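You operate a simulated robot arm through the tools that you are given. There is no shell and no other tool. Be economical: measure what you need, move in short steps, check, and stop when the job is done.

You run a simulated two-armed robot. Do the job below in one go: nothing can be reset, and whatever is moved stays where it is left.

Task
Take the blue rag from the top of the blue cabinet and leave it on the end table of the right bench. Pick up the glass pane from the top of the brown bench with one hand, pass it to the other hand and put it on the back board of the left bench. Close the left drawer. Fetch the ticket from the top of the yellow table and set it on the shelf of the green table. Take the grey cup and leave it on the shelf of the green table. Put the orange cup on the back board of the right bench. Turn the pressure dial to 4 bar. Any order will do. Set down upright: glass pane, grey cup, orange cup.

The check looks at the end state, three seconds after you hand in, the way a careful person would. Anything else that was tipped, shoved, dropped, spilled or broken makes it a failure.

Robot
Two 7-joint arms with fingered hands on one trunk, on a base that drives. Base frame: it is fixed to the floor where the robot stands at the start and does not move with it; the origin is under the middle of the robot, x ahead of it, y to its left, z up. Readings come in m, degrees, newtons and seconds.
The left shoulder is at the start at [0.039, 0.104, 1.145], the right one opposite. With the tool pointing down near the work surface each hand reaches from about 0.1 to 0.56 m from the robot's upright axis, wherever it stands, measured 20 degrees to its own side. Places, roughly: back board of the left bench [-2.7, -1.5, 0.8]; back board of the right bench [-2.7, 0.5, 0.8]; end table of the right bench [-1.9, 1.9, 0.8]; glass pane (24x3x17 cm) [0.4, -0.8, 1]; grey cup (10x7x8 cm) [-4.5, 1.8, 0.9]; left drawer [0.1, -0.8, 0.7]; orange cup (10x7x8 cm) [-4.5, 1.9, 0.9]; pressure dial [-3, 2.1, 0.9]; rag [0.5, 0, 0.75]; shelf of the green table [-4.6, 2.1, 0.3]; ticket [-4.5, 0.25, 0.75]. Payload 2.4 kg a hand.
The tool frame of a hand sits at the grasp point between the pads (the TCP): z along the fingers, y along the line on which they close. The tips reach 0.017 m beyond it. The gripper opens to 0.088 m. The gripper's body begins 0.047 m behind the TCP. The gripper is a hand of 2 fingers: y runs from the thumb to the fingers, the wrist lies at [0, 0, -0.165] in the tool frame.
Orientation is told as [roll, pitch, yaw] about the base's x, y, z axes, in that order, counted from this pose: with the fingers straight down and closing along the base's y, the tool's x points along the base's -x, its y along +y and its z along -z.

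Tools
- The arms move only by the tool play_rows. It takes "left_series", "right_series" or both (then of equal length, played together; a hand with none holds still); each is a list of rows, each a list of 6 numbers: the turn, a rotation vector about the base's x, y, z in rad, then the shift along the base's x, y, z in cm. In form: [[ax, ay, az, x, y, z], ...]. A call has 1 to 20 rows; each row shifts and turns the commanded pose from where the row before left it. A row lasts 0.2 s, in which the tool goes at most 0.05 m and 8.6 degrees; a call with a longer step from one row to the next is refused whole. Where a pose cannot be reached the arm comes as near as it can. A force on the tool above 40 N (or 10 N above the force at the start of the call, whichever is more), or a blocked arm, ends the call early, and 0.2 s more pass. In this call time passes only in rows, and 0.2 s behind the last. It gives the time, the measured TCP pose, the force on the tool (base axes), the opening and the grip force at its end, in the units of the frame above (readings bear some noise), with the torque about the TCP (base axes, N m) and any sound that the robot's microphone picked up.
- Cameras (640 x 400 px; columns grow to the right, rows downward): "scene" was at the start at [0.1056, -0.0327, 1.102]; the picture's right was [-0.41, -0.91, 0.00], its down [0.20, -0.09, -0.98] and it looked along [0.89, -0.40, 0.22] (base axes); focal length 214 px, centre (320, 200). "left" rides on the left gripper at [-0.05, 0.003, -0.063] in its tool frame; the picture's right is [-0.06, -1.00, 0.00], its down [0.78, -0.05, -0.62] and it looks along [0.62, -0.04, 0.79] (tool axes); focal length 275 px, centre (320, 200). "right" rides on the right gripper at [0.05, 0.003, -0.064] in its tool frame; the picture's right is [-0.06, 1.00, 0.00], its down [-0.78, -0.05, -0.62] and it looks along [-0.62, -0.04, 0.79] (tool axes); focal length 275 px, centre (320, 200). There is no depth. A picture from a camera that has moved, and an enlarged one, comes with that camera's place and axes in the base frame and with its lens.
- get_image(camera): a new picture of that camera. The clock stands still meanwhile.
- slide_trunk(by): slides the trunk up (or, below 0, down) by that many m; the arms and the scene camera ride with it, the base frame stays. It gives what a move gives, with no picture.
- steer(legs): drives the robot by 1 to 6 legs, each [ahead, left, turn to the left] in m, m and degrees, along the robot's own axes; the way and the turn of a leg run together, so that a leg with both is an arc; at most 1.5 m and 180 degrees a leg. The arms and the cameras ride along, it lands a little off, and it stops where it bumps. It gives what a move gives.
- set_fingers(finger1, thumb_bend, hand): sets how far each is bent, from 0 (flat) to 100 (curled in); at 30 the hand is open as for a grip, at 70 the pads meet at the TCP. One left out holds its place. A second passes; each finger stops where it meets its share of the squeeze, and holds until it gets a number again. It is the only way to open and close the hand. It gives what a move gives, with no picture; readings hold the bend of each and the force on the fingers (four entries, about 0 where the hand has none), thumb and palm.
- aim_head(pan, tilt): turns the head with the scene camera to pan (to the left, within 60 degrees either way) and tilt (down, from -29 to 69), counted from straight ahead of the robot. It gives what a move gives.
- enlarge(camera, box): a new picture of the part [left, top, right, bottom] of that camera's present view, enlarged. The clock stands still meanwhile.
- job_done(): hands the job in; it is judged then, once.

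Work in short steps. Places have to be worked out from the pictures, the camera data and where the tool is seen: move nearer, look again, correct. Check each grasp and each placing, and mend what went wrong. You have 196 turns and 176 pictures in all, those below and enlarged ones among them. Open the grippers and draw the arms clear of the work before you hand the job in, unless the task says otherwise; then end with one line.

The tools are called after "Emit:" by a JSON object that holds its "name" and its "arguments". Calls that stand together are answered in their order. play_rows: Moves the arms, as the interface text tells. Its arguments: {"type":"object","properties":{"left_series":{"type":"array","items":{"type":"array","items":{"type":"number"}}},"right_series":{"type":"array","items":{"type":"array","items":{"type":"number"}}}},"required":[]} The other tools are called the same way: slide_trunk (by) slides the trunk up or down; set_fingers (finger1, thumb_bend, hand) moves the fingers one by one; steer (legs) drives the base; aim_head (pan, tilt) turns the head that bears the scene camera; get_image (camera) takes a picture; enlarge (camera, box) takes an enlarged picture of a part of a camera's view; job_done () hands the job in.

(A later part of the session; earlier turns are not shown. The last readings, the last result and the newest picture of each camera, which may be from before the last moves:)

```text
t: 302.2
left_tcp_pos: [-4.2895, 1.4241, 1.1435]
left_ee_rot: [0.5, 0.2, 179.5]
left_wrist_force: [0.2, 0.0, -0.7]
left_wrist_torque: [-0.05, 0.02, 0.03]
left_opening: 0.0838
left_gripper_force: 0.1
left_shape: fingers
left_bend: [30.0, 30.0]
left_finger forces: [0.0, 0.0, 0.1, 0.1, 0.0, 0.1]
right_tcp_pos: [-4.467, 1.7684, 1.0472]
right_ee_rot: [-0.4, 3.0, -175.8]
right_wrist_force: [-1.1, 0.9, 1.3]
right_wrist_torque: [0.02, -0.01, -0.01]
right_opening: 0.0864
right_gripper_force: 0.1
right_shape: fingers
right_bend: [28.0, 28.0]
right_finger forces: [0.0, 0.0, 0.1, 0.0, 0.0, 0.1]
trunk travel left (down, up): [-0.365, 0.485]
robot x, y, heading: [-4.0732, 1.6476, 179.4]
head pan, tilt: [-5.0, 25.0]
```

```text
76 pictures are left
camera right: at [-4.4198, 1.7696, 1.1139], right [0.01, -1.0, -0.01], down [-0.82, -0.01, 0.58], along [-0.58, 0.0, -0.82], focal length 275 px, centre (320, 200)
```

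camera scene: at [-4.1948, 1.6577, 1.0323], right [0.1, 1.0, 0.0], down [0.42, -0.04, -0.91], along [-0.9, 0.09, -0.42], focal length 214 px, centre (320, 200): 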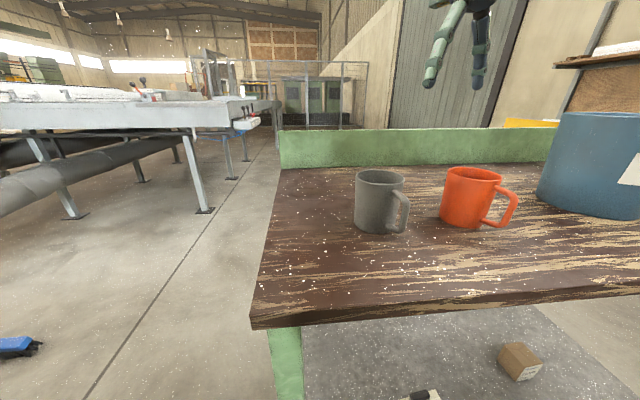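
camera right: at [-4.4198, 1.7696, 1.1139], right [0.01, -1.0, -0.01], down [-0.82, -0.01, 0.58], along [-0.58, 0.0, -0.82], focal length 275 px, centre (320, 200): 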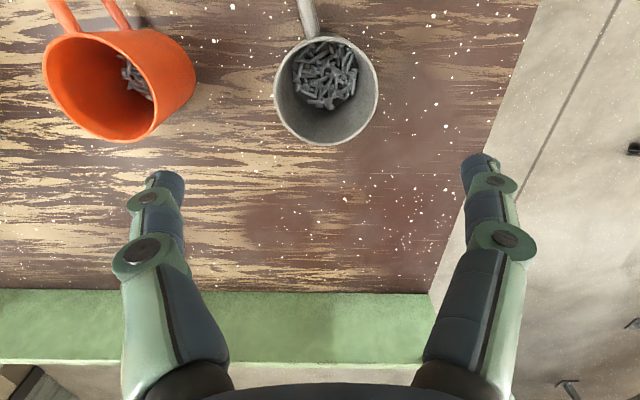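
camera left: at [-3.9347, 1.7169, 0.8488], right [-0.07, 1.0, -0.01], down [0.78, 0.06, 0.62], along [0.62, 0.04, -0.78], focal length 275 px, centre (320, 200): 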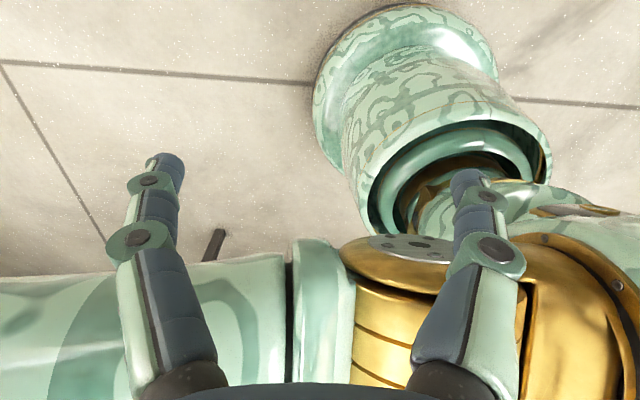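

Centred. Fix the 3° pitch and descend so the fingers straddle the cup.

Emit:
{"name": "play_rows", "arguments": {"right_series": [[0, 0.052, 0, 0.2, -0.1, -3], [0, 0, 0, 0, 0, -3], [0, 0, 0, 0, 0, -3], [0, 0, 0, 0, 0, -2.5], [0, 0, 0, 0, 0, -2]]}}

Emit:
{"name": "get_image", "arguments": {"camera": "right"}}

Emit:
{"name": "get_image", "arguments": {"camera": "scene"}}

```text
t: 303.4
left_tcp_pos: [-4.2882, 1.4226, 1.1437]
left_ee_rot: [0.5, 0.2, 179.4]
left_wrist_force: [-1.0, -0.4, -0.2]
left_wrist_torque: [0.01, -0.02, 0.04]
left_opening: 0.0837
left_gripper_force: 0.1
left_shape: fingers
left_bend: [30.0, 30.0]
left_finger forces: [0.0, 0.1, 0.1, 0.0, 0.1, 0.1]
right_tcp_pos: [-4.4643, 1.7675, 0.9108]
right_ee_rot: [-0.4, -0.2, -175.7]
right_wrist_force: [-1.0, -1.1, 3.1]
right_wrist_torque: [-0.08, 0.0, -0.03]
right_opening: 0.0881
right_gripper_force: 1.6
right_shape: fingers
right_bend: [28.0, 28.0]
right_finger forces: [2.8, 0.0, 0.0, 0.0, 0.1, 0.0]
trunk travel left (down, up): [-0.365, 0.485]
robot x, y, heading: [-4.0707, 1.6453, 179.2]
head pan, tilt: [-5.0, 25.0]
```

```text
75 pictures are left
camera right: at [-4.4135, 1.7692, 0.9747], right [0.01, -1.0, -0.01], down [-0.78, -0.01, 0.62], along [-0.62, 0.0, -0.78], focal length 275 px, centre (320, 200)
```

right: 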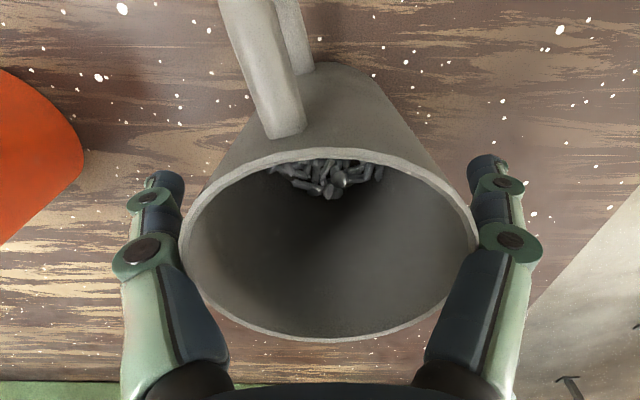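

```text
74 pictures are left
camera scene: at [-4.1943, 1.6575, 1.0325], right [0.1, 1.0, 0.0], down [0.42, -0.04, -0.91], along [-0.9, 0.09, -0.42], focal length 214 px, centre (320, 200)
```

scene: 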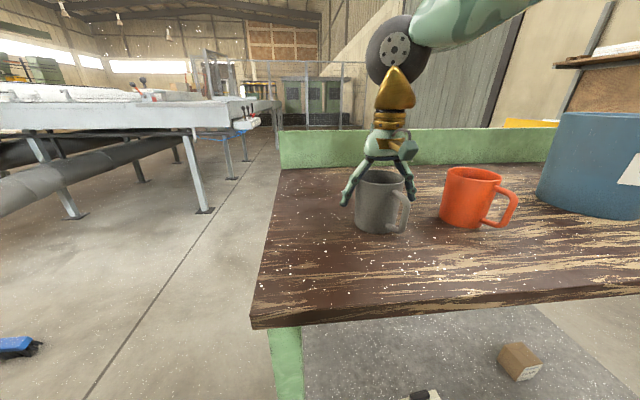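

Fingers straddle the cup, one side touching lightly. Close.

Emit:
{"name": "set_fingers", "arguments": {"hand": "right", "finger1": 80, "thumb_bend": 80}}

Emit:
{"name": "play_rows", "arguments": {"right_series": [[0, 0, 0, 0, 0, 2], [0, 0, 0, 0, 0, 2]]}}

Emit:
{"name": "get_image", "arguments": {"camera": "scene"}}

```text
t: 304.4
left_tcp_pos: [-4.2891, 1.4234, 1.1426]
left_ee_rot: [0.4, 0.1, 179.4]
left_wrist_force: [0.2, -0.4, -0.3]
left_wrist_torque: [0.04, 0.03, -0.02]
left_opening: 0.0836
left_gripper_force: 0.0
left_shape: fingers
left_bend: [30.0, 30.0]
left_finger forces: [0.0, 0.0, 0.0, 0.0, 0.0, 0.0]
right_tcp_pos: [-4.4631, 1.7686, 0.9114]
right_ee_rot: [-0.4, -0.1, -175.7]
right_wrist_force: [-1.6, -1.1, 11.1]
right_wrist_torque: [-0.07, -0.01, -0.1]
right_opening: 0.0503
right_gripper_force: 24.1
right_shape: fingers
right_bend: [64.0, 58.0]
right_finger forces: [24.9, 0.1, 0.0, 0.1, 22.0, 0.1]
trunk travel left (down, up): [-0.365, 0.485]
robot x, y, heading: [-4.0701, 1.6507, 179.4]
head pan, tilt: [-5.0, 25.0]
```

```text
t: 305.0
left_tcp_pos: [-4.2891, 1.423, 1.1442]
left_ee_rot: [0.5, 0.2, 179.5]
left_wrist_force: [-0.4, 0.4, 0.1]
left_wrist_torque: [0.02, 0.01, 0.0]
left_opening: 0.0836
left_gripper_force: 0.1
left_shape: fingers
left_bend: [30.0, 30.0]
left_finger forces: [0.0, 0.0, 0.1, 0.0, 0.0, 0.0]
right_tcp_pos: [-4.4649, 1.7665, 0.9503]
right_ee_rot: [-0.5, 0.2, -175.6]
right_wrist_force: [0.9, -0.1, -1.4]
right_wrist_torque: [0.0, 0.01, 0.0]
right_opening: 0.0501
right_gripper_force: 19.5
right_shape: fingers
right_bend: [64.0, 57.0]
right_finger forces: [20.6, 0.1, 0.0, 0.0, 20.2, 0.1]
trunk travel left (down, up): [-0.365, 0.485]
robot x, y, heading: [-4.0699, 1.6476, 179.4]
head pan, tilt: [-5.0, 25.0]
```

```text
73 pictures are left
camera scene: at [-4.1945, 1.6578, 1.0323], right [0.1, 1.0, 0.0], down [0.42, -0.04, -0.91], along [-0.9, 0.09, -0.42], focal length 214 px, centre (320, 200)
```

scene: 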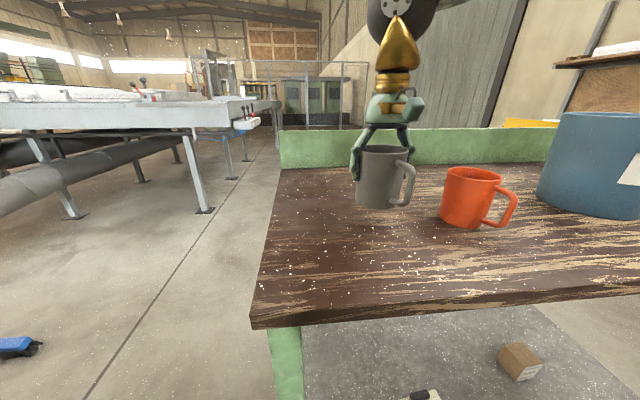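

Grey cup is held upright. Raise it, back out, lower the trunk to the bottom, and lower the cup in free space.

Emit:
{"name": "play_rows", "arguments": {"right_series": [[0, 0, 0, 0, 0, 3], [0, 0, 0, 0, 0, 3], [0, 0, 0, 0, 0, 3]]}}

Emit:
{"name": "steer", "arguments": {"legs": [[-0.42, 0, 0], [0, 0.14, 0.5]]}}

Emit:
{"name": "slide_trunk", "arguments": {"by": -0.36}}

Emit:
{"name": "play_rows", "arguments": {"right_series": [[0, 0, 0, 0, 3, -3], [0, 0, 0, 0, 3, -3], [0, 0, 0, 0, 3, -3], [0, 0, 0, 0, 3, -3], [0, 0, 0, 0, 3, -3], [0, 0, 0, 0, 0, -3.5], [0, 0, 0, 0, 0, -3.5], [0, 0, 0, 0, 0, -3.5]]}}

Emit:
{"name": "get_image", "arguments": {"camera": "scene"}}

```text
t: 305.8
left_tcp_pos: [-4.2878, 1.4234, 1.1448]
left_ee_rot: [0.5, 0.1, 179.5]
left_wrist_force: [0.2, 1.0, 0.2]
left_wrist_torque: [0.0, 0.02, 0.0]
left_opening: 0.0834
left_gripper_force: 0.0
left_shape: fingers
left_bend: [30.0, 30.0]
left_finger forces: [0.1, 0.1, 0.1, 0.1, 0.1, 0.1]
right_tcp_pos: [-4.4656, 1.7696, 1.0399]
right_ee_rot: [-0.5, 0.1, -175.6]
right_wrist_force: [0.2, 0.5, -1.6]
right_wrist_torque: [-0.02, -0.03, -0.01]
right_opening: 0.0501
right_gripper_force: 19.8
right_shape: fingers
right_bend: [64.0, 57.0]
right_finger forces: [20.1, 0.0, 0.1, 0.0, 19.7, 0.1]
trunk travel left (down, up): [-0.365, 0.485]
robot x, y, heading: [-4.0688, 1.6484, 179.2]
head pan, tilt: [-5.0, 25.0]
```

```text
t: 309.4
left_tcp_pos: [-3.8609, 1.2749, 1.1441]
left_ee_rot: [0.4, 0.2, -179.7]
left_wrist_force: [-0.4, 0.0, -0.2]
left_wrist_torque: [0.0, -0.03, 0.01]
left_opening: 0.0836
left_gripper_force: 0.0
left_shape: fingers
left_bend: [30.0, 30.0]
left_finger forces: [0.0, 0.0, 0.0, 0.1, 0.0, 0.0]
right_tcp_pos: [-4.0423, 1.6183, 1.0414]
right_ee_rot: [-0.5, -0.1, -175.0]
right_wrist_force: [0.1, 0.0, -2.0]
right_wrist_torque: [0.03, 0.01, 0.01]
right_opening: 0.0503
right_gripper_force: 20.0
right_shape: fingers
right_bend: [64.0, 57.0]
right_finger forces: [20.0, 0.1, 0.1, 0.1, 19.8, 0.0]
trunk travel left (down, up): [-0.365, 0.485]
robot x, y, heading: [-3.6456, 1.4996, -179.8]
head pan, tilt: [-5.0, 25.0]
```

```text
t: 312.9
left_tcp_pos: [-3.8609, 1.2747, 0.7843]
left_ee_rot: [0.5, 0.2, -179.7]
left_wrist_force: [-1.2, -0.4, 0.5]
left_wrist_torque: [0.01, 0.0, 0.03]
left_opening: 0.0835
left_gripper_force: 0.0
left_shape: fingers
left_bend: [30.0, 30.0]
left_finger forces: [0.0, 0.1, 0.0, 0.1, 0.1, 0.1]
right_tcp_pos: [-4.0426, 1.62, 0.6805]
right_ee_rot: [-0.6, 0.0, -175.0]
right_wrist_force: [0.4, 0.0, -1.8]
right_wrist_torque: [0.01, -0.04, 0.0]
right_opening: 0.0504
right_gripper_force: 19.8
right_shape: fingers
right_bend: [64.0, 57.0]
right_finger forces: [19.9, 0.1, 0.0, 0.0, 19.5, 0.0]
trunk travel left (down, up): [-0.005, 0.845]
robot x, y, heading: [-3.6477, 1.5026, -180.0]
head pan, tilt: [-5.0, 25.0]
```

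```text
t: 314.7
left_tcp_pos: [-3.8603, 1.2755, 0.785]
left_ee_rot: [0.5, 0.3, -179.7]
left_wrist_force: [0.1, 0.0, -0.5]
left_wrist_torque: [0.0, 0.01, 0.0]
left_opening: 0.0836
left_gripper_force: 0.0
left_shape: fingers
left_bend: [30.0, 30.0]
left_finger forces: [0.0, 0.0, 0.0, 0.1, 0.1, 0.1]
right_tcp_pos: [-4.0429, 1.7689, 0.4252]
right_ee_rot: [-0.5, 0.0, -175.0]
right_wrist_force: [0.0, -0.3, -1.3]
right_wrist_torque: [-0.02, -0.01, 0.03]
right_opening: 0.0501
right_gripper_force: 18.6
right_shape: fingers
right_bend: [64.0, 57.0]
right_finger forces: [18.8, 0.0, 0.1, 0.0, 18.6, 0.0]
trunk travel left (down, up): [-0.005, 0.845]
robot x, y, heading: [-3.6434, 1.503, -179.9]
head pan, tilt: [-5.0, 25.0]
```

```text
72 pictures are left
camera scene: at [-3.7862, 1.5112, 0.678], right [0.09, 1.0, 0.0], down [0.42, -0.04, -0.91], along [-0.9, 0.08, -0.42], focal length 214 px, centre (320, 200)
```

scene: 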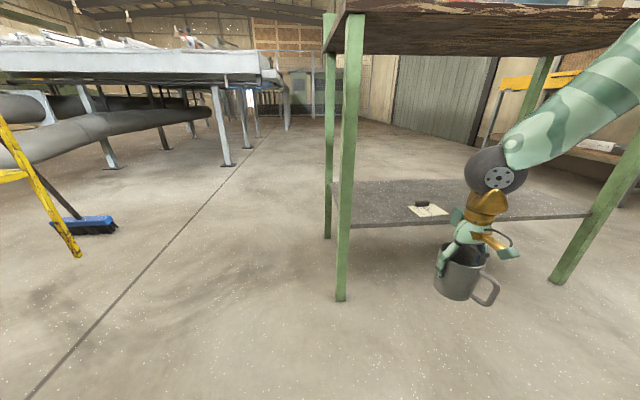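

Test in free space that the hand can reach the set-down height (0.366) here, then come back up.

Emit:
{"name": "play_rows", "arguments": {"right_series": [[0, 0, 0, 0, 0, -3], [0, 0, 0, 0, 0, -3]]}}

Emit:
{"name": "play_rows", "arguments": {"right_series": [[0, 0, 0, 0, 0, 1.5], [0, 0, 0, 0, 0, 1]]}}

```text
t: 315.3
left_tcp_pos: [-3.8608, 1.2743, 0.7847]
left_ee_rot: [0.4, 0.3, -179.7]
left_wrist_force: [-0.3, 0.1, 0.6]
left_wrist_torque: [-0.02, -0.01, 0.01]
left_opening: 0.0837
left_gripper_force: 0.0
left_shape: fingers
left_bend: [30.0, 30.0]
left_finger forces: [0.0, 0.0, 0.0, 0.0, 0.0, 0.0]
right_tcp_pos: [-4.0433, 1.7675, 0.3664]
right_ee_rot: [-0.4, 0.0, -175.1]
right_wrist_force: [-0.3, 0.2, -1.2]
right_wrist_torque: [0.02, -0.01, -0.02]
right_opening: 0.0499
right_gripper_force: 18.9
right_shape: fingers
right_bend: [64.0, 57.0]
right_finger forces: [18.8, 0.0, 0.0, 0.0, 18.5, 0.1]
trunk travel left (down, up): [-0.005, 0.845]
robot x, y, heading: [-3.6467, 1.5034, -179.9]
head pan, tilt: [-5.0, 25.0]
```

```text
t: 315.9
left_tcp_pos: [-3.8609, 1.2766, 0.7845]
left_ee_rot: [0.6, 0.2, -179.7]
left_wrist_force: [0.2, 0.9, -0.1]
left_wrist_torque: [-0.01, 0.02, 0.04]
left_opening: 0.0837
left_gripper_force: 0.0
left_shape: fingers
left_bend: [30.0, 30.0]
left_finger forces: [0.1, 0.1, 0.1, 0.0, 0.1, 0.0]
right_tcp_pos: [-4.0421, 1.7678, 0.3905]
right_ee_rot: [-0.6, 0.2, -175.1]
right_wrist_force: [0.0, 0.6, -2.0]
right_wrist_torque: [0.0, 0.0, 0.02]
right_opening: 0.0501
right_gripper_force: 18.3
right_shape: fingers
right_bend: [64.0, 57.0]
right_finger forces: [18.6, 0.1, 0.0, 0.1, 18.6, 0.0]
trunk travel left (down, up): [-0.005, 0.845]
robot x, y, heading: [-3.6466, 1.5055, -180.0]
head pan, tilt: [-5.0, 25.0]
```

Feasible. Drive in 0.27 first and check alignment with leg and ticket.

Emit:
{"name": "steer", "arguments": {"legs": [[0.27, 0, 0]]}}

Emit:
{"name": "get_image", "arguments": {"camera": "scene"}}

```text
t: 317.8
left_tcp_pos: [-4.1279, 1.2743, 0.784]
left_ee_rot: [0.5, 0.3, -179.8]
left_wrist_force: [-0.3, 0.3, 0.0]
left_wrist_torque: [-0.01, 0.01, -0.01]
left_opening: 0.0835
left_gripper_force: 0.1
left_shape: fingers
left_bend: [30.0, 30.0]
left_finger forces: [0.0, 0.1, 0.0, 0.1, 0.1, 0.0]
right_tcp_pos: [-4.3084, 1.7671, 0.391]
right_ee_rot: [-0.5, 0.1, -175.0]
right_wrist_force: [-0.3, -0.5, -1.5]
right_wrist_torque: [-0.02, -0.01, 0.02]
right_opening: 0.0499
right_gripper_force: 18.2
right_shape: fingers
right_bend: [64.0, 57.0]
right_finger forces: [18.5, 0.0, 0.0, 0.0, 18.5, 0.1]
trunk travel left (down, up): [-0.005, 0.845]
robot x, y, heading: [-3.914, 1.5007, -179.8]
head pan, tilt: [-5.0, 25.0]
```

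```text
71 pictures are left
camera scene: at [-4.0528, 1.5108, 0.678], right [0.09, 1.0, 0.0], down [0.42, -0.04, -0.91], along [-0.9, 0.08, -0.42], focal length 214 px, centre (320, 200)
```

scene: 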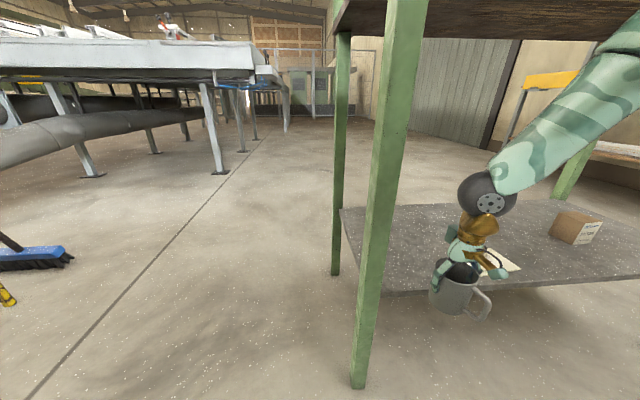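

Raise 1.5 cm for safe clearance over the shelf edge, then drive in the remaining 0.15.

Emit:
{"name": "play_rows", "arguments": {"right_series": [[0, 0, 0, 0, 0, 1.3]]}}

Emit:
{"name": "steer", "arguments": {"legs": [[0.15, 0, 0]]}}

Emit:
{"name": "get_image", "arguments": {"camera": "scene"}}

```text
t: 318.2
left_tcp_pos: [-4.1269, 1.2746, 0.7825]
left_ee_rot: [0.6, 0.2, -179.9]
left_wrist_force: [-0.2, -1.1, -0.3]
left_wrist_torque: [0.01, 0.0, 0.0]
left_opening: 0.0838
left_gripper_force: 0.1
left_shape: fingers
left_bend: [30.0, 30.0]
left_finger forces: [0.0, 0.1, 0.0, 0.0, 0.0, 0.1]
right_tcp_pos: [-4.3082, 1.7669, 0.4034]
right_ee_rot: [-0.5, 0.1, -175.0]
right_wrist_force: [0.7, -0.3, -0.8]
right_wrist_torque: [0.03, 0.01, -0.02]
right_opening: 0.05
right_gripper_force: 18.3
right_shape: fingers
right_bend: [64.0, 57.0]
right_finger forces: [18.6, 0.0, 0.1, 0.0, 18.6, 0.0]
trunk travel left (down, up): [-0.005, 0.845]
robot x, y, heading: [-3.9118, 1.5023, -179.7]
head pan, tilt: [-5.0, 25.0]
```

```text
t: 319.5
left_tcp_pos: [-4.2527, 1.293, 0.7841]
left_ee_rot: [0.2, -0.6, 174.9]
left_wrist_force: [0.7, -0.1, -0.5]
left_wrist_torque: [-0.02, -0.03, -0.04]
left_opening: 0.0837
left_gripper_force: 0.1
left_shape: fingers
left_bend: [30.0, 30.0]
left_finger forces: [0.0, 0.0, 0.0, 0.0, 0.0, 0.1]
right_tcp_pos: [-4.3835, 1.8016, 0.4024]
right_ee_rot: [-0.8, 0.7, 179.5]
right_wrist_force: [0.1, -0.1, -0.3]
right_wrist_torque: [0.03, -0.02, -0.02]
right_opening: 0.0501
right_gripper_force: 18.8
right_shape: fingers
right_bend: [64.0, 57.0]
right_finger forces: [18.8, 0.0, 0.0, 0.1, 18.7, 0.0]
trunk travel left (down, up): [-0.005, 0.845]
robot x, y, heading: [-4.0253, 1.5015, 174.6]
head pan, tilt: [-5.0, 25.0]
```

```text
70 pictures are left
camera scene: at [-4.1569, 1.5211, 0.6783], right [0.18, 0.98, 0.0], down [0.4, -0.07, -0.91], along [-0.9, 0.16, -0.41], focal length 214 px, centre (320, 200)
```

scene: 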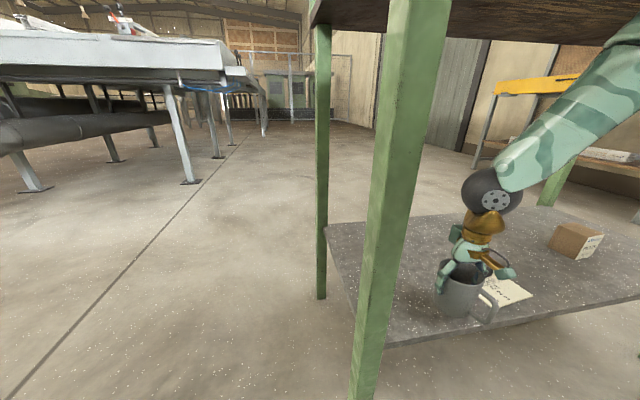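

The base bumped (heading turned 5°): the right elbow probably met the table edge in this hand orientation. Back out, straighten, and turn the hand 90° to the orientation that worked for the ticket.

Emit:
{"name": "steer", "arguments": {"legs": [[-0.3, 0, 0], [0, 0, 5.3]]}}

Emit:
{"name": "play_rows", "arguments": {"right_series": [[0, 0, 0.14, 0, 0, 0], [0, 0, 0.14, 0, 0, 0], [0, 0, 0.14, 0, 0, 0], [0, 0, 0.14, 0, 0, 0], [0, 0, 0.14, 0, 0, 0], [0, 0, 0.14, 0, 0, 0], [0, 0, 0.14, 0, 0, 0], [0, 0, 0.14, 0, 0, 0], [0, 0, 0.14, 0, 0, 0], [0, 0, 0.14, 0, 0, 0], [0, 0, 0.14, 0, 0, 0]]}}

Emit:
{"name": "get_image", "arguments": {"camera": "scene"}}

```text
t: 322.1
left_tcp_pos: [-3.9446, 1.2505, 0.7846]
left_ee_rot: [0.4, 0.2, 179.8]
left_wrist_force: [0.0, 0.2, -0.1]
left_wrist_torque: [0.0, 0.03, -0.03]
left_opening: 0.0836
left_gripper_force: 0.1
left_shape: fingers
left_bend: [30.0, 30.0]
left_finger forces: [0.0, 0.0, 0.1, 0.0, 0.0, 0.1]
right_tcp_pos: [-4.1121, 1.7446, 0.3973]
right_ee_rot: [-0.3, 1.4, -175.6]
right_wrist_force: [0.6, -0.6, -2.1]
right_wrist_torque: [0.0, -0.01, -0.01]
right_opening: 0.0503
right_gripper_force: 19.3
right_shape: fingers
right_bend: [64.0, 57.0]
right_finger forces: [18.7, 0.0, 0.0, 0.0, 18.6, 0.1]
trunk travel left (down, up): [-0.005, 0.845]
robot x, y, heading: [-3.7301, 1.4742, 179.7]
head pan, tilt: [-5.0, 25.0]
```

```text
t: 324.5
left_tcp_pos: [-3.946, 1.2503, 0.7846]
left_ee_rot: [0.4, 0.2, 179.8]
left_wrist_force: [0.3, -0.1, -0.3]
left_wrist_torque: [0.01, -0.01, 0.01]
left_opening: 0.0835
left_gripper_force: 0.1
left_shape: fingers
left_bend: [30.0, 30.0]
left_finger forces: [0.0, 0.0, 0.1, 0.0, 0.0, 0.0]
right_tcp_pos: [-4.1131, 1.7445, 0.3968]
right_ee_rot: [-0.5, 1.4, -87.2]
right_wrist_force: [0.0, -0.1, -2.0]
right_wrist_torque: [-0.03, -0.02, 0.0]
right_opening: 0.05
right_gripper_force: 18.4
right_shape: fingers
right_bend: [64.0, 57.0]
right_finger forces: [18.6, 0.0, 0.0, 0.0, 18.4, 0.1]
trunk travel left (down, up): [-0.005, 0.845]
robot x, y, heading: [-3.7281, 1.4793, 179.6]
head pan, tilt: [-5.0, 25.0]
```

```text
69 pictures are left
camera scene: at [-3.8678, 1.4847, 0.678], right [0.09, 1.0, 0.0], down [0.42, -0.04, -0.91], along [-0.9, 0.08, -0.42], focal length 214 px, centre (320, 200)
```

scene: 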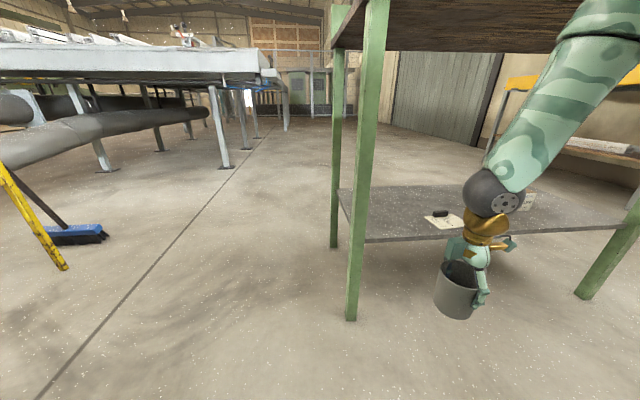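

I'll replicate the ticket entry: hand closer to the centre line (lateral ≈0.15 m) while driving in, then move outward and down inside. Rearrange in free space.

Emit:
{"name": "steer", "arguments": {"legs": [[0, -0.125, 0.4]]}}

Emit:
{"name": "play_rows", "arguments": {"right_series": [[0, 0, 0, -0.6, -2.9, 0.5], [0, 0, 0, -0.6, -2.9, 0.5], [0, 0, 0, -0.6, -2.9, 0.5], [0, 0, 0, -0.6, -2.9, 0.5]]}}

Emit:
{"name": "get_image", "arguments": {"camera": "scene"}}

```text
t: 325.8
left_tcp_pos: [-3.9427, 1.3759, 0.7842]
left_ee_rot: [0.5, 0.2, -179.9]
left_wrist_force: [0.4, -0.3, 0.2]
left_wrist_torque: [0.01, -0.01, 0.02]
left_opening: 0.0835
left_gripper_force: 0.1
left_shape: fingers
left_bend: [30.0, 30.0]
left_finger forces: [0.0, 0.0, 0.0, 0.0, 0.0, 0.0]
right_tcp_pos: [-4.1139, 1.8692, 0.3959]
right_ee_rot: [-0.4, 1.4, -87.0]
right_wrist_force: [-0.1, 0.3, -2.2]
right_wrist_torque: [0.04, 0.0, 0.04]
right_opening: 0.0501
right_gripper_force: 18.3
right_shape: fingers
right_bend: [64.0, 57.0]
right_finger forces: [18.6, 0.0, 0.0, 0.1, 18.5, 0.1]
trunk travel left (down, up): [-0.005, 0.845]
robot x, y, heading: [-3.7297, 1.6037, 180.1]
head pan, tilt: [-5.0, 25.0]
```

```text
t: 326.8
left_tcp_pos: [-3.9434, 1.375, 0.7844]
left_ee_rot: [0.5, 0.2, -179.9]
left_wrist_force: [-0.1, 0.1, 0.3]
left_wrist_torque: [0.01, 0.01, 0.0]
left_opening: 0.0836
left_gripper_force: 0.0
left_shape: fingers
left_bend: [30.0, 30.0]
left_finger forces: [0.1, 0.0, 0.0, 0.1, 0.0, 0.1]
right_tcp_pos: [-4.1387, 1.7535, 0.4175]
right_ee_rot: [-0.4, 1.4, -87.0]
right_wrist_force: [0.3, 0.1, -1.9]
right_wrist_torque: [0.02, -0.03, -0.02]
right_opening: 0.0503
right_gripper_force: 18.2
right_shape: fingers
right_bend: [64.0, 57.0]
right_finger forces: [18.4, 0.0, 0.0, 0.0, 18.3, 0.0]
trunk travel left (down, up): [-0.005, 0.845]
robot x, y, heading: [-3.7302, 1.6033, 180.1]
head pan, tilt: [-5.0, 25.0]
```

```text
68 pictures are left
camera scene: at [-3.8675, 1.6113, 0.678], right [0.09, 1.0, 0.0], down [0.42, -0.04, -0.91], along [-0.9, 0.08, -0.42], focal length 214 px, centre (320, 200)
```

scene: 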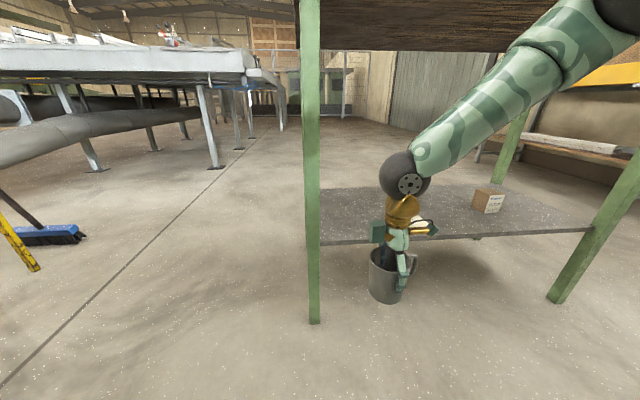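

Elbow height is critical; lower the hand to 0.397 (cup bottom still ~2.5 cm above the shelf), then drive in.

Emit:
{"name": "play_rows", "arguments": {"right_series": [[0, 0, 0, -1, 0, -1], [0, 0, 0, -1, 0, -1]]}}

Emit:
{"name": "steer", "arguments": {"legs": [[0.2, 0, 0]]}}

Emit:
{"name": "get_image", "arguments": {"camera": "scene"}}

```text
t: 327.4
left_tcp_pos: [-3.9436, 1.3764, 0.7846]
left_ee_rot: [0.6, 0.1, -179.9]
left_wrist_force: [-0.1, 0.6, 0.2]
left_wrist_torque: [-0.02, 0.02, -0.01]
left_opening: 0.0838
left_gripper_force: 0.1
left_shape: fingers
left_bend: [30.0, 30.0]
left_finger forces: [0.0, 0.0, 0.0, 0.1, 0.1, 0.1]
right_tcp_pos: [-4.1576, 1.7584, 0.4026]
right_ee_rot: [-0.3, 1.3, -87.0]
right_wrist_force: [-1.1, -0.4, -1.6]
right_wrist_torque: [-0.05, 0.03, -0.03]
right_opening: 0.0497
right_gripper_force: 18.9
right_shape: fingers
right_bend: [64.0, 57.0]
right_finger forces: [18.2, 0.0, 0.0, 0.1, 18.2, 0.1]
right hand out of reach, approached as far as the arm can: row 2
trunk travel left (down, up): [-0.005, 0.845]
robot x, y, heading: [-3.7289, 1.5984, 180.1]
head pan, tilt: [-5.0, 25.0]
```

```text
t: 329.0
left_tcp_pos: [-4.1452, 1.376, 0.7846]
left_ee_rot: [0.5, 0.2, -179.7]
left_wrist_force: [-0.7, -0.3, 0.2]
left_wrist_torque: [0.01, 0.01, 0.02]
left_opening: 0.0836
left_gripper_force: 0.1
left_shape: fingers
left_bend: [30.0, 30.0]
left_finger forces: [0.0, 0.0, 0.1, 0.0, 0.1, 0.0]
right_tcp_pos: [-4.359, 1.7576, 0.4035]
right_ee_rot: [-0.3, 1.3, -87.0]
right_wrist_force: [0.3, -0.4, -0.9]
right_wrist_torque: [0.01, -0.02, -0.01]
right_opening: 0.05
right_gripper_force: 18.3
right_shape: fingers
right_bend: [64.0, 57.0]
right_finger forces: [18.3, 0.0, 0.0, 0.0, 18.1, 0.1]
trunk travel left (down, up): [-0.005, 0.845]
robot x, y, heading: [-3.9281, 1.6011, -179.8]
head pan, tilt: [-5.0, 25.0]
```

```text
67 pictures are left
camera scene: at [-4.0699, 1.611, 0.678], right [0.09, 1.0, 0.0], down [0.42, -0.04, -0.91], along [-0.9, 0.08, -0.42], focal length 214 px, centre (320, 200)
```

scene: 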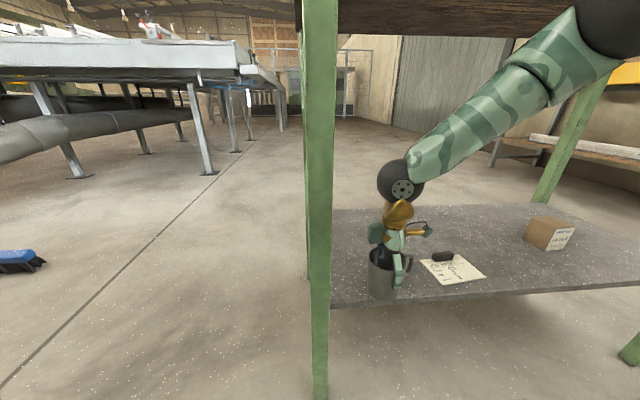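

Clear so far; continue 0.11 m.

Emit:
{"name": "steer", "arguments": {"legs": [[0.11, 0, 0]]}}

Emit:
{"name": "get_image", "arguments": {"camera": "scene"}}

```text
t: 330.2
left_tcp_pos: [-4.2557, 1.3751, 0.7839]
left_ee_rot: [0.4, 0.3, -179.8]
left_wrist_force: [-0.5, 0.4, 0.0]
left_wrist_torque: [0.02, 0.01, -0.03]
left_opening: 0.0837
left_gripper_force: 0.2
left_shape: fingers
left_bend: [30.0, 30.0]
left_finger forces: [0.0, 0.0, 0.0, 0.1, 0.0, 0.0]
right_tcp_pos: [-4.4699, 1.7582, 0.4021]
right_ee_rot: [-0.4, 1.3, -86.9]
right_wrist_force: [0.2, -0.1, -1.3]
right_wrist_torque: [-0.01, 0.01, 0.02]
right_opening: 0.0498
right_gripper_force: 18.0
right_shape: fingers
right_bend: [64.0, 57.0]
right_finger forces: [18.3, 0.0, 0.0, 0.1, 18.2, 0.1]
trunk travel left (down, up): [-0.005, 0.845]
robot x, y, heading: [-4.0392, 1.5996, -180.2]
head pan, tilt: [-5.0, 25.0]
```

```text
66 pictures are left
camera scene: at [-4.1807, 1.6108, 0.678], right [0.09, 1.0, 0.0], down [0.42, -0.04, -0.91], along [-0.9, 0.08, -0.42], focal length 214 px, centre (320, 200)
```

scene: 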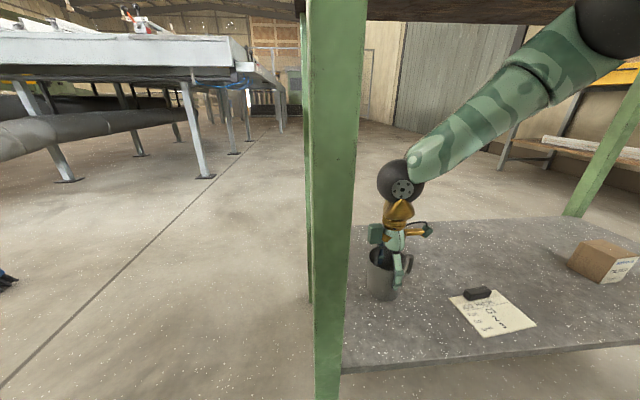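

Inside. Now move outward 6 cm while lowering toward 0.37.

Emit:
{"name": "play_rows", "arguments": {"right_series": [[0, 0, 0, 0.7, 2, -0.3], [0, 0, 0, 0.7, 2, -0.6], [0, 0, 0, 0.7, 2, -0.8], [0, 0, 0, 0, 0, -0.8]]}}

Emit:
{"name": "get_image", "arguments": {"camera": "scene"}}

```text
t: 331.2
left_tcp_pos: [-4.256, 1.3756, 0.7837]
left_ee_rot: [0.5, 0.2, -179.8]
left_wrist_force: [-1.0, 0.4, 0.1]
left_wrist_torque: [-0.04, 0.02, 0.0]
left_opening: 0.0835
left_gripper_force: 0.0
left_shape: fingers
left_bend: [30.0, 30.0]
left_finger forces: [0.1, 0.0, 0.0, 0.0, 0.1, 0.0]
right_tcp_pos: [-4.4506, 1.8178, 0.377]
right_ee_rot: [-0.4, 1.4, -86.8]
right_wrist_force: [0.5, -0.5, -1.1]
right_wrist_torque: [-0.03, -0.02, -0.01]
right_opening: 0.05
right_gripper_force: 18.1
right_shape: fingers
right_bend: [64.0, 57.0]
right_finger forces: [18.1, 0.0, 0.1, 0.0, 18.0, 0.0]
trunk travel left (down, up): [-0.005, 0.845]
robot x, y, heading: [-4.0403, 1.6005, -179.7]
head pan, tilt: [-5.0, 25.0]
```

```text
65 pictures are left
camera scene: at [-4.1807, 1.6108, 0.678], right [0.09, 1.0, 0.0], down [0.42, -0.04, -0.91], along [-0.9, 0.08, -0.42], focal length 214 px, centre (320, 200)
```

scene: 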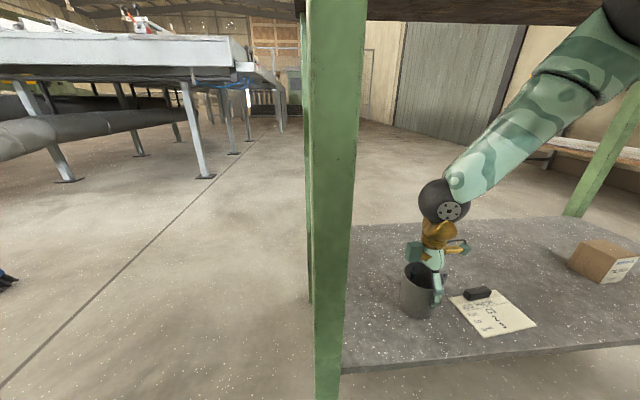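

Lower in 3 mm steps to contact.

Emit:
{"name": "play_rows", "arguments": {"right_series": [[0, 0, 0, 0, 0, -0.3], [0, 0, 0, 0, 0, -0.3], [0, 0, 0, 0, 0, -0.3]]}}

```text
t: 332.0
left_tcp_pos: [-4.2554, 1.3758, 0.7837]
left_ee_rot: [0.5, 0.1, -179.8]
left_wrist_force: [0.3, 0.6, 0.8]
left_wrist_torque: [0.01, -0.05, -0.04]
left_opening: 0.0836
left_gripper_force: 0.1
left_shape: fingers
left_bend: [30.0, 30.0]
left_finger forces: [0.1, 0.1, 0.0, 0.0, 0.1, 0.1]
right_tcp_pos: [-4.4502, 1.816, 0.3706]
right_ee_rot: [-0.6, 1.4, -87.0]
right_wrist_force: [-3.8, 4.9, 22.0]
right_wrist_torque: [-0.16, -0.3, 0.01]
right_opening: 0.0499
right_gripper_force: 23.0
right_shape: fingers
right_bend: [65.0, 58.0]
right_finger forces: [22.2, 0.0, 0.0, 0.0, 24.0, 0.1]
trunk travel left (down, up): [-0.005, 0.845]
robot x, y, heading: [-4.0402, 1.6031, -180.0]
head pan, tilt: [-5.0, 25.0]
```

Contact at 22 N — seated. Relieve slightly, then open.

Emit:
{"name": "play_rows", "arguments": {"right_series": [[0, 0, 0, 0, 0, 0.3]]}}

Emit:
{"name": "set_fingers", "arguments": {"hand": "right", "finger1": 40, "thumb_bend": 40}}

Emit:
{"name": "get_image", "arguments": {"camera": "scene"}}

Emit:
{"name": "get_image", "arguments": {"camera": "right"}}

```text
t: 332.4
left_tcp_pos: [-4.2558, 1.3739, 0.7849]
left_ee_rot: [0.6, 0.2, -179.8]
left_wrist_force: [-0.3, 0.7, 0.9]
left_wrist_torque: [-0.02, 0.0, 0.01]
left_opening: 0.0834
left_gripper_force: 0.0
left_shape: fingers
left_bend: [30.0, 30.0]
left_finger forces: [0.1, 0.1, 0.1, 0.1, 0.1, 0.0]
right_tcp_pos: [-4.4479, 1.8151, 0.3716]
right_ee_rot: [-0.3, 1.3, -86.9]
right_wrist_force: [-3.7, 0.9, 9.6]
right_wrist_torque: [-0.09, -0.15, -0.04]
right_opening: 0.0498
right_gripper_force: 20.0
right_shape: fingers
right_bend: [65.0, 58.0]
right_finger forces: [19.3, 0.1, 0.1, 0.0, 21.8, 0.1]
trunk travel left (down, up): [-0.005, 0.845]
robot x, y, heading: [-4.0398, 1.6042, -180.3]
head pan, tilt: [-5.0, 25.0]
```

```text
t: 333.4
left_tcp_pos: [-4.2544, 1.3764, 0.7841]
left_ee_rot: [0.4, 0.3, -179.8]
left_wrist_force: [-0.6, 0.8, 0.0]
left_wrist_torque: [0.01, -0.01, 0.0]
left_opening: 0.0836
left_gripper_force: 0.0
left_shape: fingers
left_bend: [30.0, 30.0]
left_finger forces: [0.1, 0.0, 0.0, 0.0, 0.0, 0.0]
right_tcp_pos: [-4.4475, 1.8171, 0.3721]
right_ee_rot: [-0.4, 1.3, -87.0]
right_wrist_force: [3.0, 0.2, 5.8]
right_wrist_torque: [0.0, -0.07, 0.0]
right_opening: 0.0687
right_gripper_force: 5.1
right_shape: fingers
right_bend: [40.0, 40.0]
right_finger forces: [6.9, 0.1, 0.1, 0.0, 3.3, 0.1]
trunk travel left (down, up): [-0.005, 0.845]
robot x, y, heading: [-4.0405, 1.6017, -179.9]
head pan, tilt: [-5.0, 25.0]
```

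```text
64 pictures are left
camera scene: at [-4.1804, 1.6107, 0.678], right [0.09, 1.0, 0.0], down [0.42, -0.04, -0.91], along [-0.9, 0.08, -0.42], focal length 214 px, centre (320, 200)
```

scene: 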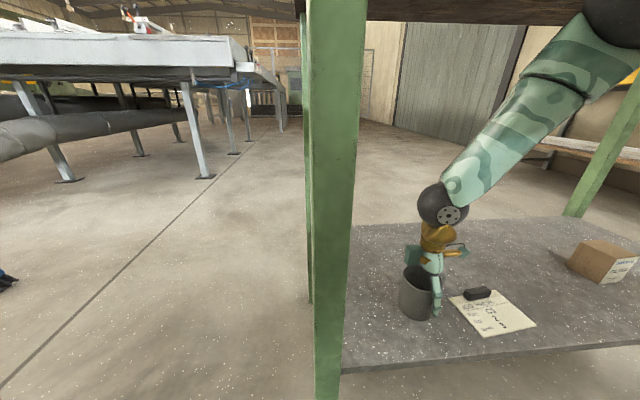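

```text
63 pictures are left
camera right: at [-4.447, 1.8655, 0.4366], right [1.0, -0.01, -0.01], down [0.0, -0.8, 0.6], along [-0.01, -0.6, -0.8], focal length 275 px, centre (320, 200)
```

right: 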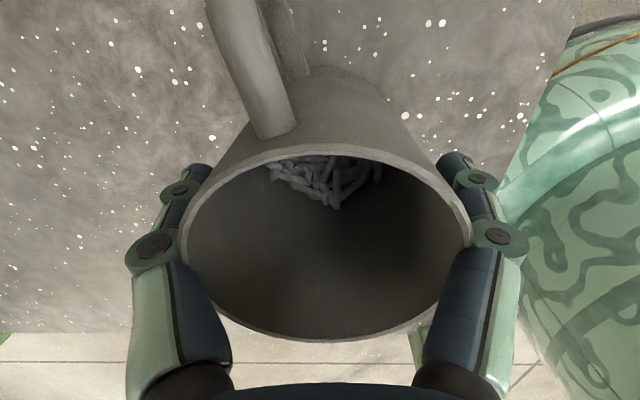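

The fingers still graze the cup. Open wide; then I'll slide the hand sideways (-y, away from the handle) with a slight rise so the elbow stays low.

Emit:
{"name": "set_fingers", "arguments": {"hand": "right", "finger1": 22, "thumb_bend": 22}}

Emit:
{"name": "get_image", "arguments": {"camera": "right"}}

```text
t: 334.4
left_tcp_pos: [-4.2553, 1.3746, 0.7839]
left_ee_rot: [0.4, 0.1, -179.8]
left_wrist_force: [0.4, 0.1, 0.3]
left_wrist_torque: [0.0, -0.02, 0.0]
left_opening: 0.0836
left_gripper_force: 0.1
left_shape: fingers
left_bend: [30.0, 30.0]
left_finger forces: [0.0, 0.0, 0.0, 0.1, 0.1, 0.0]
right_tcp_pos: [-4.45, 1.8173, 0.371]
right_ee_rot: [-0.5, 1.3, -86.9]
right_wrist_force: [0.6, 0.2, 0.9]
right_wrist_torque: [-0.03, -0.01, 0.0]
right_opening: 0.0949
right_gripper_force: 0.1
right_shape: fingers
right_bend: [22.0, 22.0]
right_finger forces: [0.3, 0.0, 0.1, 0.0, 0.0, 0.0]
trunk travel left (down, up): [-0.005, 0.845]
robot x, y, heading: [-4.041, 1.6018, -179.5]
head pan, tilt: [-5.0, 25.0]
```

```text
62 pictures are left
camera right: at [-4.4473, 1.8656, 0.4364], right [1.0, -0.01, -0.01], down [0.0, -0.8, 0.6], along [-0.01, -0.6, -0.8], focal length 275 px, centre (320, 200)
```

right: 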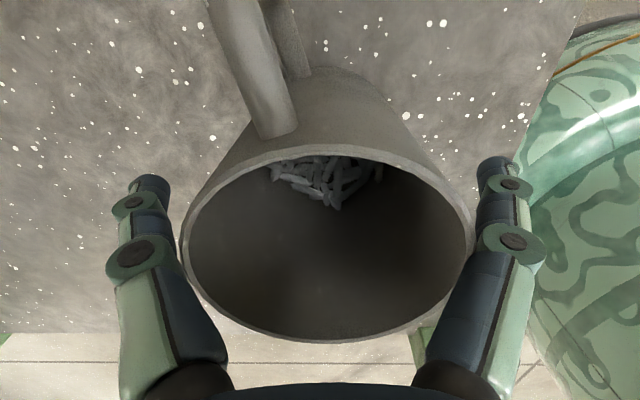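

Shift 4 mm to centre, then slide -y in steps with slight rise.

Emit:
{"name": "play_rows", "arguments": {"right_series": [[0, 0, 0, 0.4, 0, 0.5], [0, 0, 0, 0, -1.5, 0.5], [0, 0, 0, 0, -1.5, 0.5], [0, 0, 0, 0, -1.5, 0.5], [0, 0, 0, 0, -1.5, 0.5], [0, 0, 0, 0, -1, 0.5]]}}

Emit:
{"name": "get_image", "arguments": {"camera": "right"}}

Emit:
{"name": "get_image", "arguments": {"camera": "scene"}}

```text
t: 335.8
left_tcp_pos: [-4.2559, 1.375, 0.7836]
left_ee_rot: [0.5, 0.1, -179.8]
left_wrist_force: [0.6, -0.1, -0.9]
left_wrist_torque: [-0.02, -0.01, 0.01]
left_opening: 0.0837
left_gripper_force: 0.0
left_shape: fingers
left_bend: [30.0, 30.0]
left_finger forces: [0.1, 0.0, 0.1, 0.0, 0.0, 0.0]
right_tcp_pos: [-4.4447, 1.7492, 0.4019]
right_ee_rot: [-0.4, 1.4, -86.8]
right_wrist_force: [-0.1, 0.3, 0.0]
right_wrist_torque: [0.0, -0.01, 0.01]
right_opening: 0.0949
right_gripper_force: 0.1
right_shape: fingers
right_bend: [22.0, 22.0]
right_finger forces: [0.0, 0.1, 0.0, 0.0, 0.0, 0.0]
trunk travel left (down, up): [-0.005, 0.845]
robot x, y, heading: [-4.0403, 1.603, -179.8]
head pan, tilt: [-5.0, 25.0]
```

```text
61 pictures are left
camera right: at [-4.443, 1.7968, 0.4669], right [1.0, -0.01, -0.01], down [0.0, -0.8, 0.6], along [-0.01, -0.6, -0.8], focal length 275 px, centre (320, 200)
```

right: 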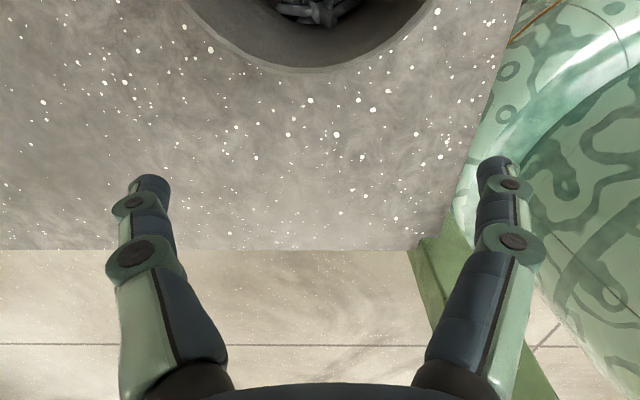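

```text
60 pictures are left
camera scene: at [-4.1807, 1.6108, 0.678], right [0.09, 1.0, 0.0], down [0.42, -0.04, -0.91], along [-0.9, 0.08, -0.42], focal length 214 px, centre (320, 200)
```

scene: 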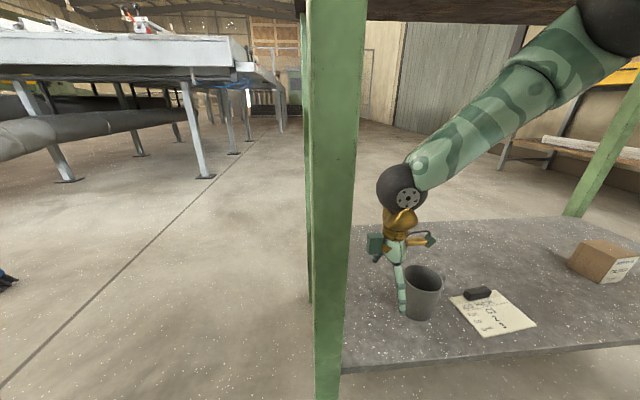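

Cup stands upright and the hand is clear. Back straight out.

Emit:
{"name": "steer", "arguments": {"legs": [[-0.35, 0, 0]]}}

Emit:
{"name": "get_image", "arguments": {"camera": "scene"}}

```text
t: 338.0
left_tcp_pos: [-3.9087, 1.3759, 0.7851]
left_ee_rot: [0.4, 0.3, -180.0]
left_wrist_force: [0.1, -0.6, -0.9]
left_wrist_torque: [0.01, -0.03, 0.02]
left_opening: 0.0834
left_gripper_force: 0.1
left_shape: fingers
left_bend: [30.0, 30.0]
left_finger forces: [0.1, 0.0, 0.0, 0.0, 0.0, 0.0]
right_tcp_pos: [-4.0966, 1.7493, 0.4018]
right_ee_rot: [-0.3, 1.4, -87.2]
right_wrist_force: [0.0, -0.3, 0.7]
right_wrist_torque: [-0.01, 0.01, 0.03]
right_opening: 0.0948
right_gripper_force: 0.0
right_shape: fingers
right_bend: [22.0, 22.0]
right_finger forces: [0.1, 0.1, 0.1, 0.0, 0.1, 0.1]
trunk travel left (down, up): [-0.005, 0.845]
robot x, y, heading: [-3.6945, 1.6008, 179.9]
head pan, tilt: [-5.0, 25.0]
```

```text
59 pictures are left
camera scene: at [-3.8332, 1.6112, 0.678], right [0.09, 1.0, 0.0], down [0.42, -0.04, -0.91], along [-0.9, 0.08, -0.42], focal length 214 px, centre (320, 200)
```

scene: 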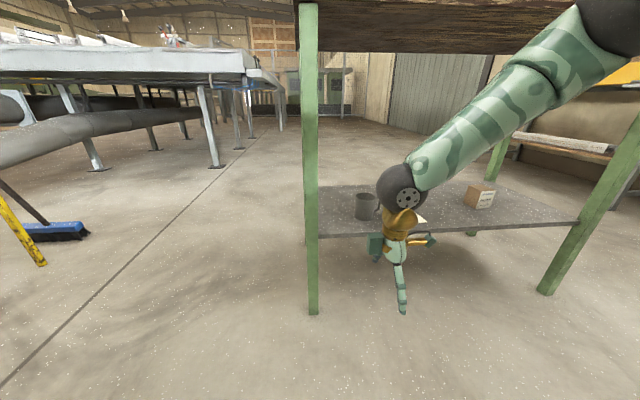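

Grey cup and ticket are in place. Now the orange cup: raise trunk and hand, yaw to -130° (handle points right/front), and drive to it.

Emit:
{"name": "slide_trunk", "arguments": {"by": 0.36}}

Emit:
{"name": "play_rows", "arguments": {"right_series": [[0, 0, -0.15, 0, 0, 4], [0, 0, -0.15, 0, 0, 4], [0, 0, -0.15, 0, 0, 4], [0, 0, -0.15, 0, 0, 4], [0, 0, -0.15, 0, 0, 4], [0, 0, 0, 0, 0, 4], [0, 0, 0, 0, 0, 4]]}}

Emit:
{"name": "steer", "arguments": {"legs": [[0, -0.185, 0], [0.36, 0, 0]]}}

Emit:
{"name": "get_image", "arguments": {"camera": "right"}}

Emit:
{"name": "get_image", "arguments": {"camera": "scene"}}

```text
t: 341.5
left_tcp_pos: [-3.9087, 1.3758, 1.1435]
left_ee_rot: [0.5, 0.2, -180.0]
left_wrist_force: [0.1, -0.6, 0.4]
left_wrist_torque: [0.0, -0.03, -0.01]
left_opening: 0.0835
left_gripper_force: 0.1
left_shape: fingers
left_bend: [30.0, 30.0]
left_finger forces: [0.0, 0.0, 0.0, 0.1, 0.1, 0.0]
right_tcp_pos: [-4.1207, 1.7491, 0.8726]
right_ee_rot: [-17.9, 2.2, -87.7]
right_wrist_force: [-0.1, 0.9, -0.4]
right_wrist_torque: [0.01, -0.01, -0.01]
right_opening: 0.0952
right_gripper_force: 0.1
right_shape: fingers
right_bend: [22.0, 22.0]
right_finger forces: [0.1, 0.0, 0.0, 0.1, 0.0, 0.0]
trunk travel left (down, up): [-0.365, 0.485]
robot x, y, heading: [-3.6904, 1.6002, 180.1]
head pan, tilt: [-5.0, 25.0]
```

```text
t: 343.1
left_tcp_pos: [-3.9092, 1.3752, 1.1456]
left_ee_rot: [0.5, 0.3, -180.0]
left_wrist_force: [-0.5, 0.6, -0.1]
left_wrist_torque: [0.0, 0.02, -0.04]
left_opening: 0.0837
left_gripper_force: 0.0
left_shape: fingers
left_bend: [30.0, 30.0]
left_finger forces: [0.0, 0.0, 0.0, 0.1, 0.0, 0.1]
right_tcp_pos: [-4.1199, 1.7498, 1.1531]
right_ee_rot: [-17.9, 2.2, -130.5]
right_wrist_force: [-0.1, -0.4, 0.2]
right_wrist_torque: [0.02, 0.03, -0.01]
right_opening: 0.0948
right_gripper_force: 0.0
right_shape: fingers
right_bend: [22.0, 22.0]
right_finger forces: [0.0, 0.1, 0.0, 0.0, 0.1, 0.1]
trunk travel left (down, up): [-0.365, 0.485]
robot x, y, heading: [-3.696, 1.6024, 179.8]
head pan, tilt: [-5.0, 25.0]
```

```text
t: 346.6
left_tcp_pos: [-4.2717, 1.567, 1.1438]
left_ee_rot: [0.5, 0.2, 179.8]
left_wrist_force: [0.3, -1.2, 0.0]
left_wrist_torque: [0.02, -0.02, -0.01]
left_opening: 0.0836
left_gripper_force: 0.0
left_shape: fingers
left_bend: [30.0, 30.0]
left_finger forces: [0.1, 0.0, 0.1, 0.0, 0.0, 0.0]
right_tcp_pos: [-4.4808, 1.9417, 1.1532]
right_ee_rot: [-17.9, 2.2, -130.8]
right_wrist_force: [-0.6, -0.1, -0.5]
right_wrist_torque: [-0.01, -0.01, -0.03]
right_opening: 0.095
right_gripper_force: 0.0
right_shape: fingers
right_bend: [22.0, 22.0]
right_finger forces: [0.0, 0.1, 0.0, 0.0, 0.0, 0.0]
trunk travel left (down, up): [-0.365, 0.485]
robot x, y, heading: [-4.0526, 1.7906, 179.7]
head pan, tilt: [-5.0, 25.0]
```

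```text
58 pictures are left
camera right: at [-4.4324, 1.9633, 1.2149], right [0.69, -0.66, -0.31], down [-0.42, -0.7, 0.57], along [-0.6, -0.26, -0.76], focal length 275 px, centre (320, 200)
```

right: 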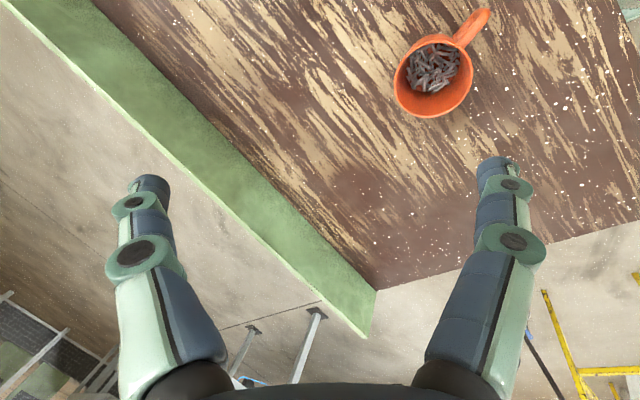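

```text
57 pictures are left
camera scene: at [-4.1776, 1.8015, 1.0323], right [0.09, 1.0, 0.0], down [0.42, -0.04, -0.91], along [-0.9, 0.08, -0.42], focal length 214 px, centre (320, 200)
```

scene: 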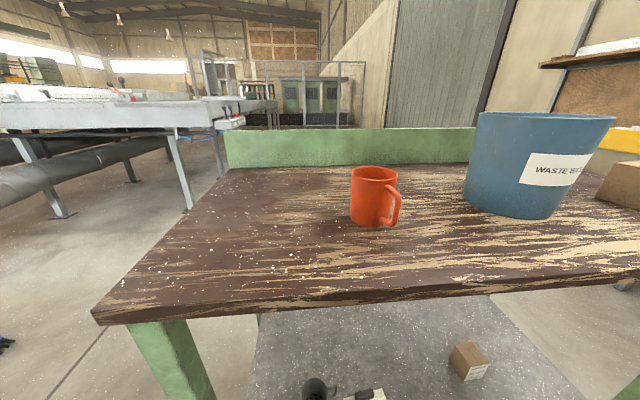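

Handle actually points mostly toward the robot. Level the hand (17.9° roll crept in), yaw to -168°, and go above the cup at (-4.466, 1.908).

Emit:
{"name": "play_rows", "arguments": {"right_series": [[-0.077, -0.07, 0, 0, 0, 0], [-0.077, -0.07, 0, 0, 0, 0], [-0.077, -0.07, 0, 0, 0, 0], [0, 0, -0.13, 0.3, -0.7, -2], [0, 0, -0.13, 0.3, -0.7, -2], [0, 0, -0.13, 0.3, -0.7, -2], [0, 0, -0.13, 0.3, -0.7, -2], [0, 0, -0.13, 0.3, -0.6, -2]]}}

Emit:
{"name": "get_image", "arguments": {"camera": "right"}}

```text
t: 348.4
left_tcp_pos: [-4.2709, 1.5677, 1.1433]
left_ee_rot: [0.6, 0.1, 179.8]
left_wrist_force: [0.2, -0.1, 0.7]
left_wrist_torque: [-0.04, -0.01, -0.01]
left_opening: 0.0835
left_gripper_force: 0.1
left_shape: fingers
left_bend: [30.0, 30.0]
left_finger forces: [0.0, 0.0, 0.0, 0.0, 0.1, 0.0]
right_tcp_pos: [-4.4649, 1.9078, 1.0531]
right_ee_rot: [-0.2, -0.1, -167.8]
right_wrist_force: [0.0, 0.3, 0.9]
right_wrist_torque: [-0.04, -0.01, 0.01]
right_opening: 0.095
right_gripper_force: 0.0
right_shape: fingers
right_bend: [22.0, 22.0]
right_finger forces: [0.0, 0.0, 0.0, 0.0, 0.0, 0.0]
trunk travel left (down, up): [-0.365, 0.485]
robot x, y, heading: [-4.0526, 1.7931, 179.5]
head pan, tilt: [-5.0, 25.0]
```

```text
56 pictures are left
camera right: at [-4.416, 1.9155, 1.117], right [0.15, -0.99, 0.0], down [-0.78, -0.12, 0.62], along [-0.61, -0.09, -0.78], focal length 275 px, centre (320, 200)
```

right: 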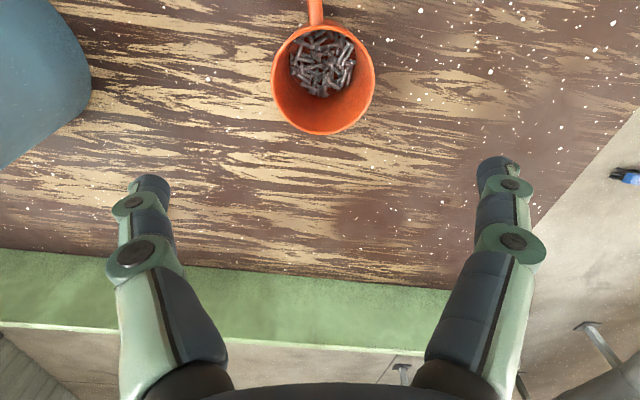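

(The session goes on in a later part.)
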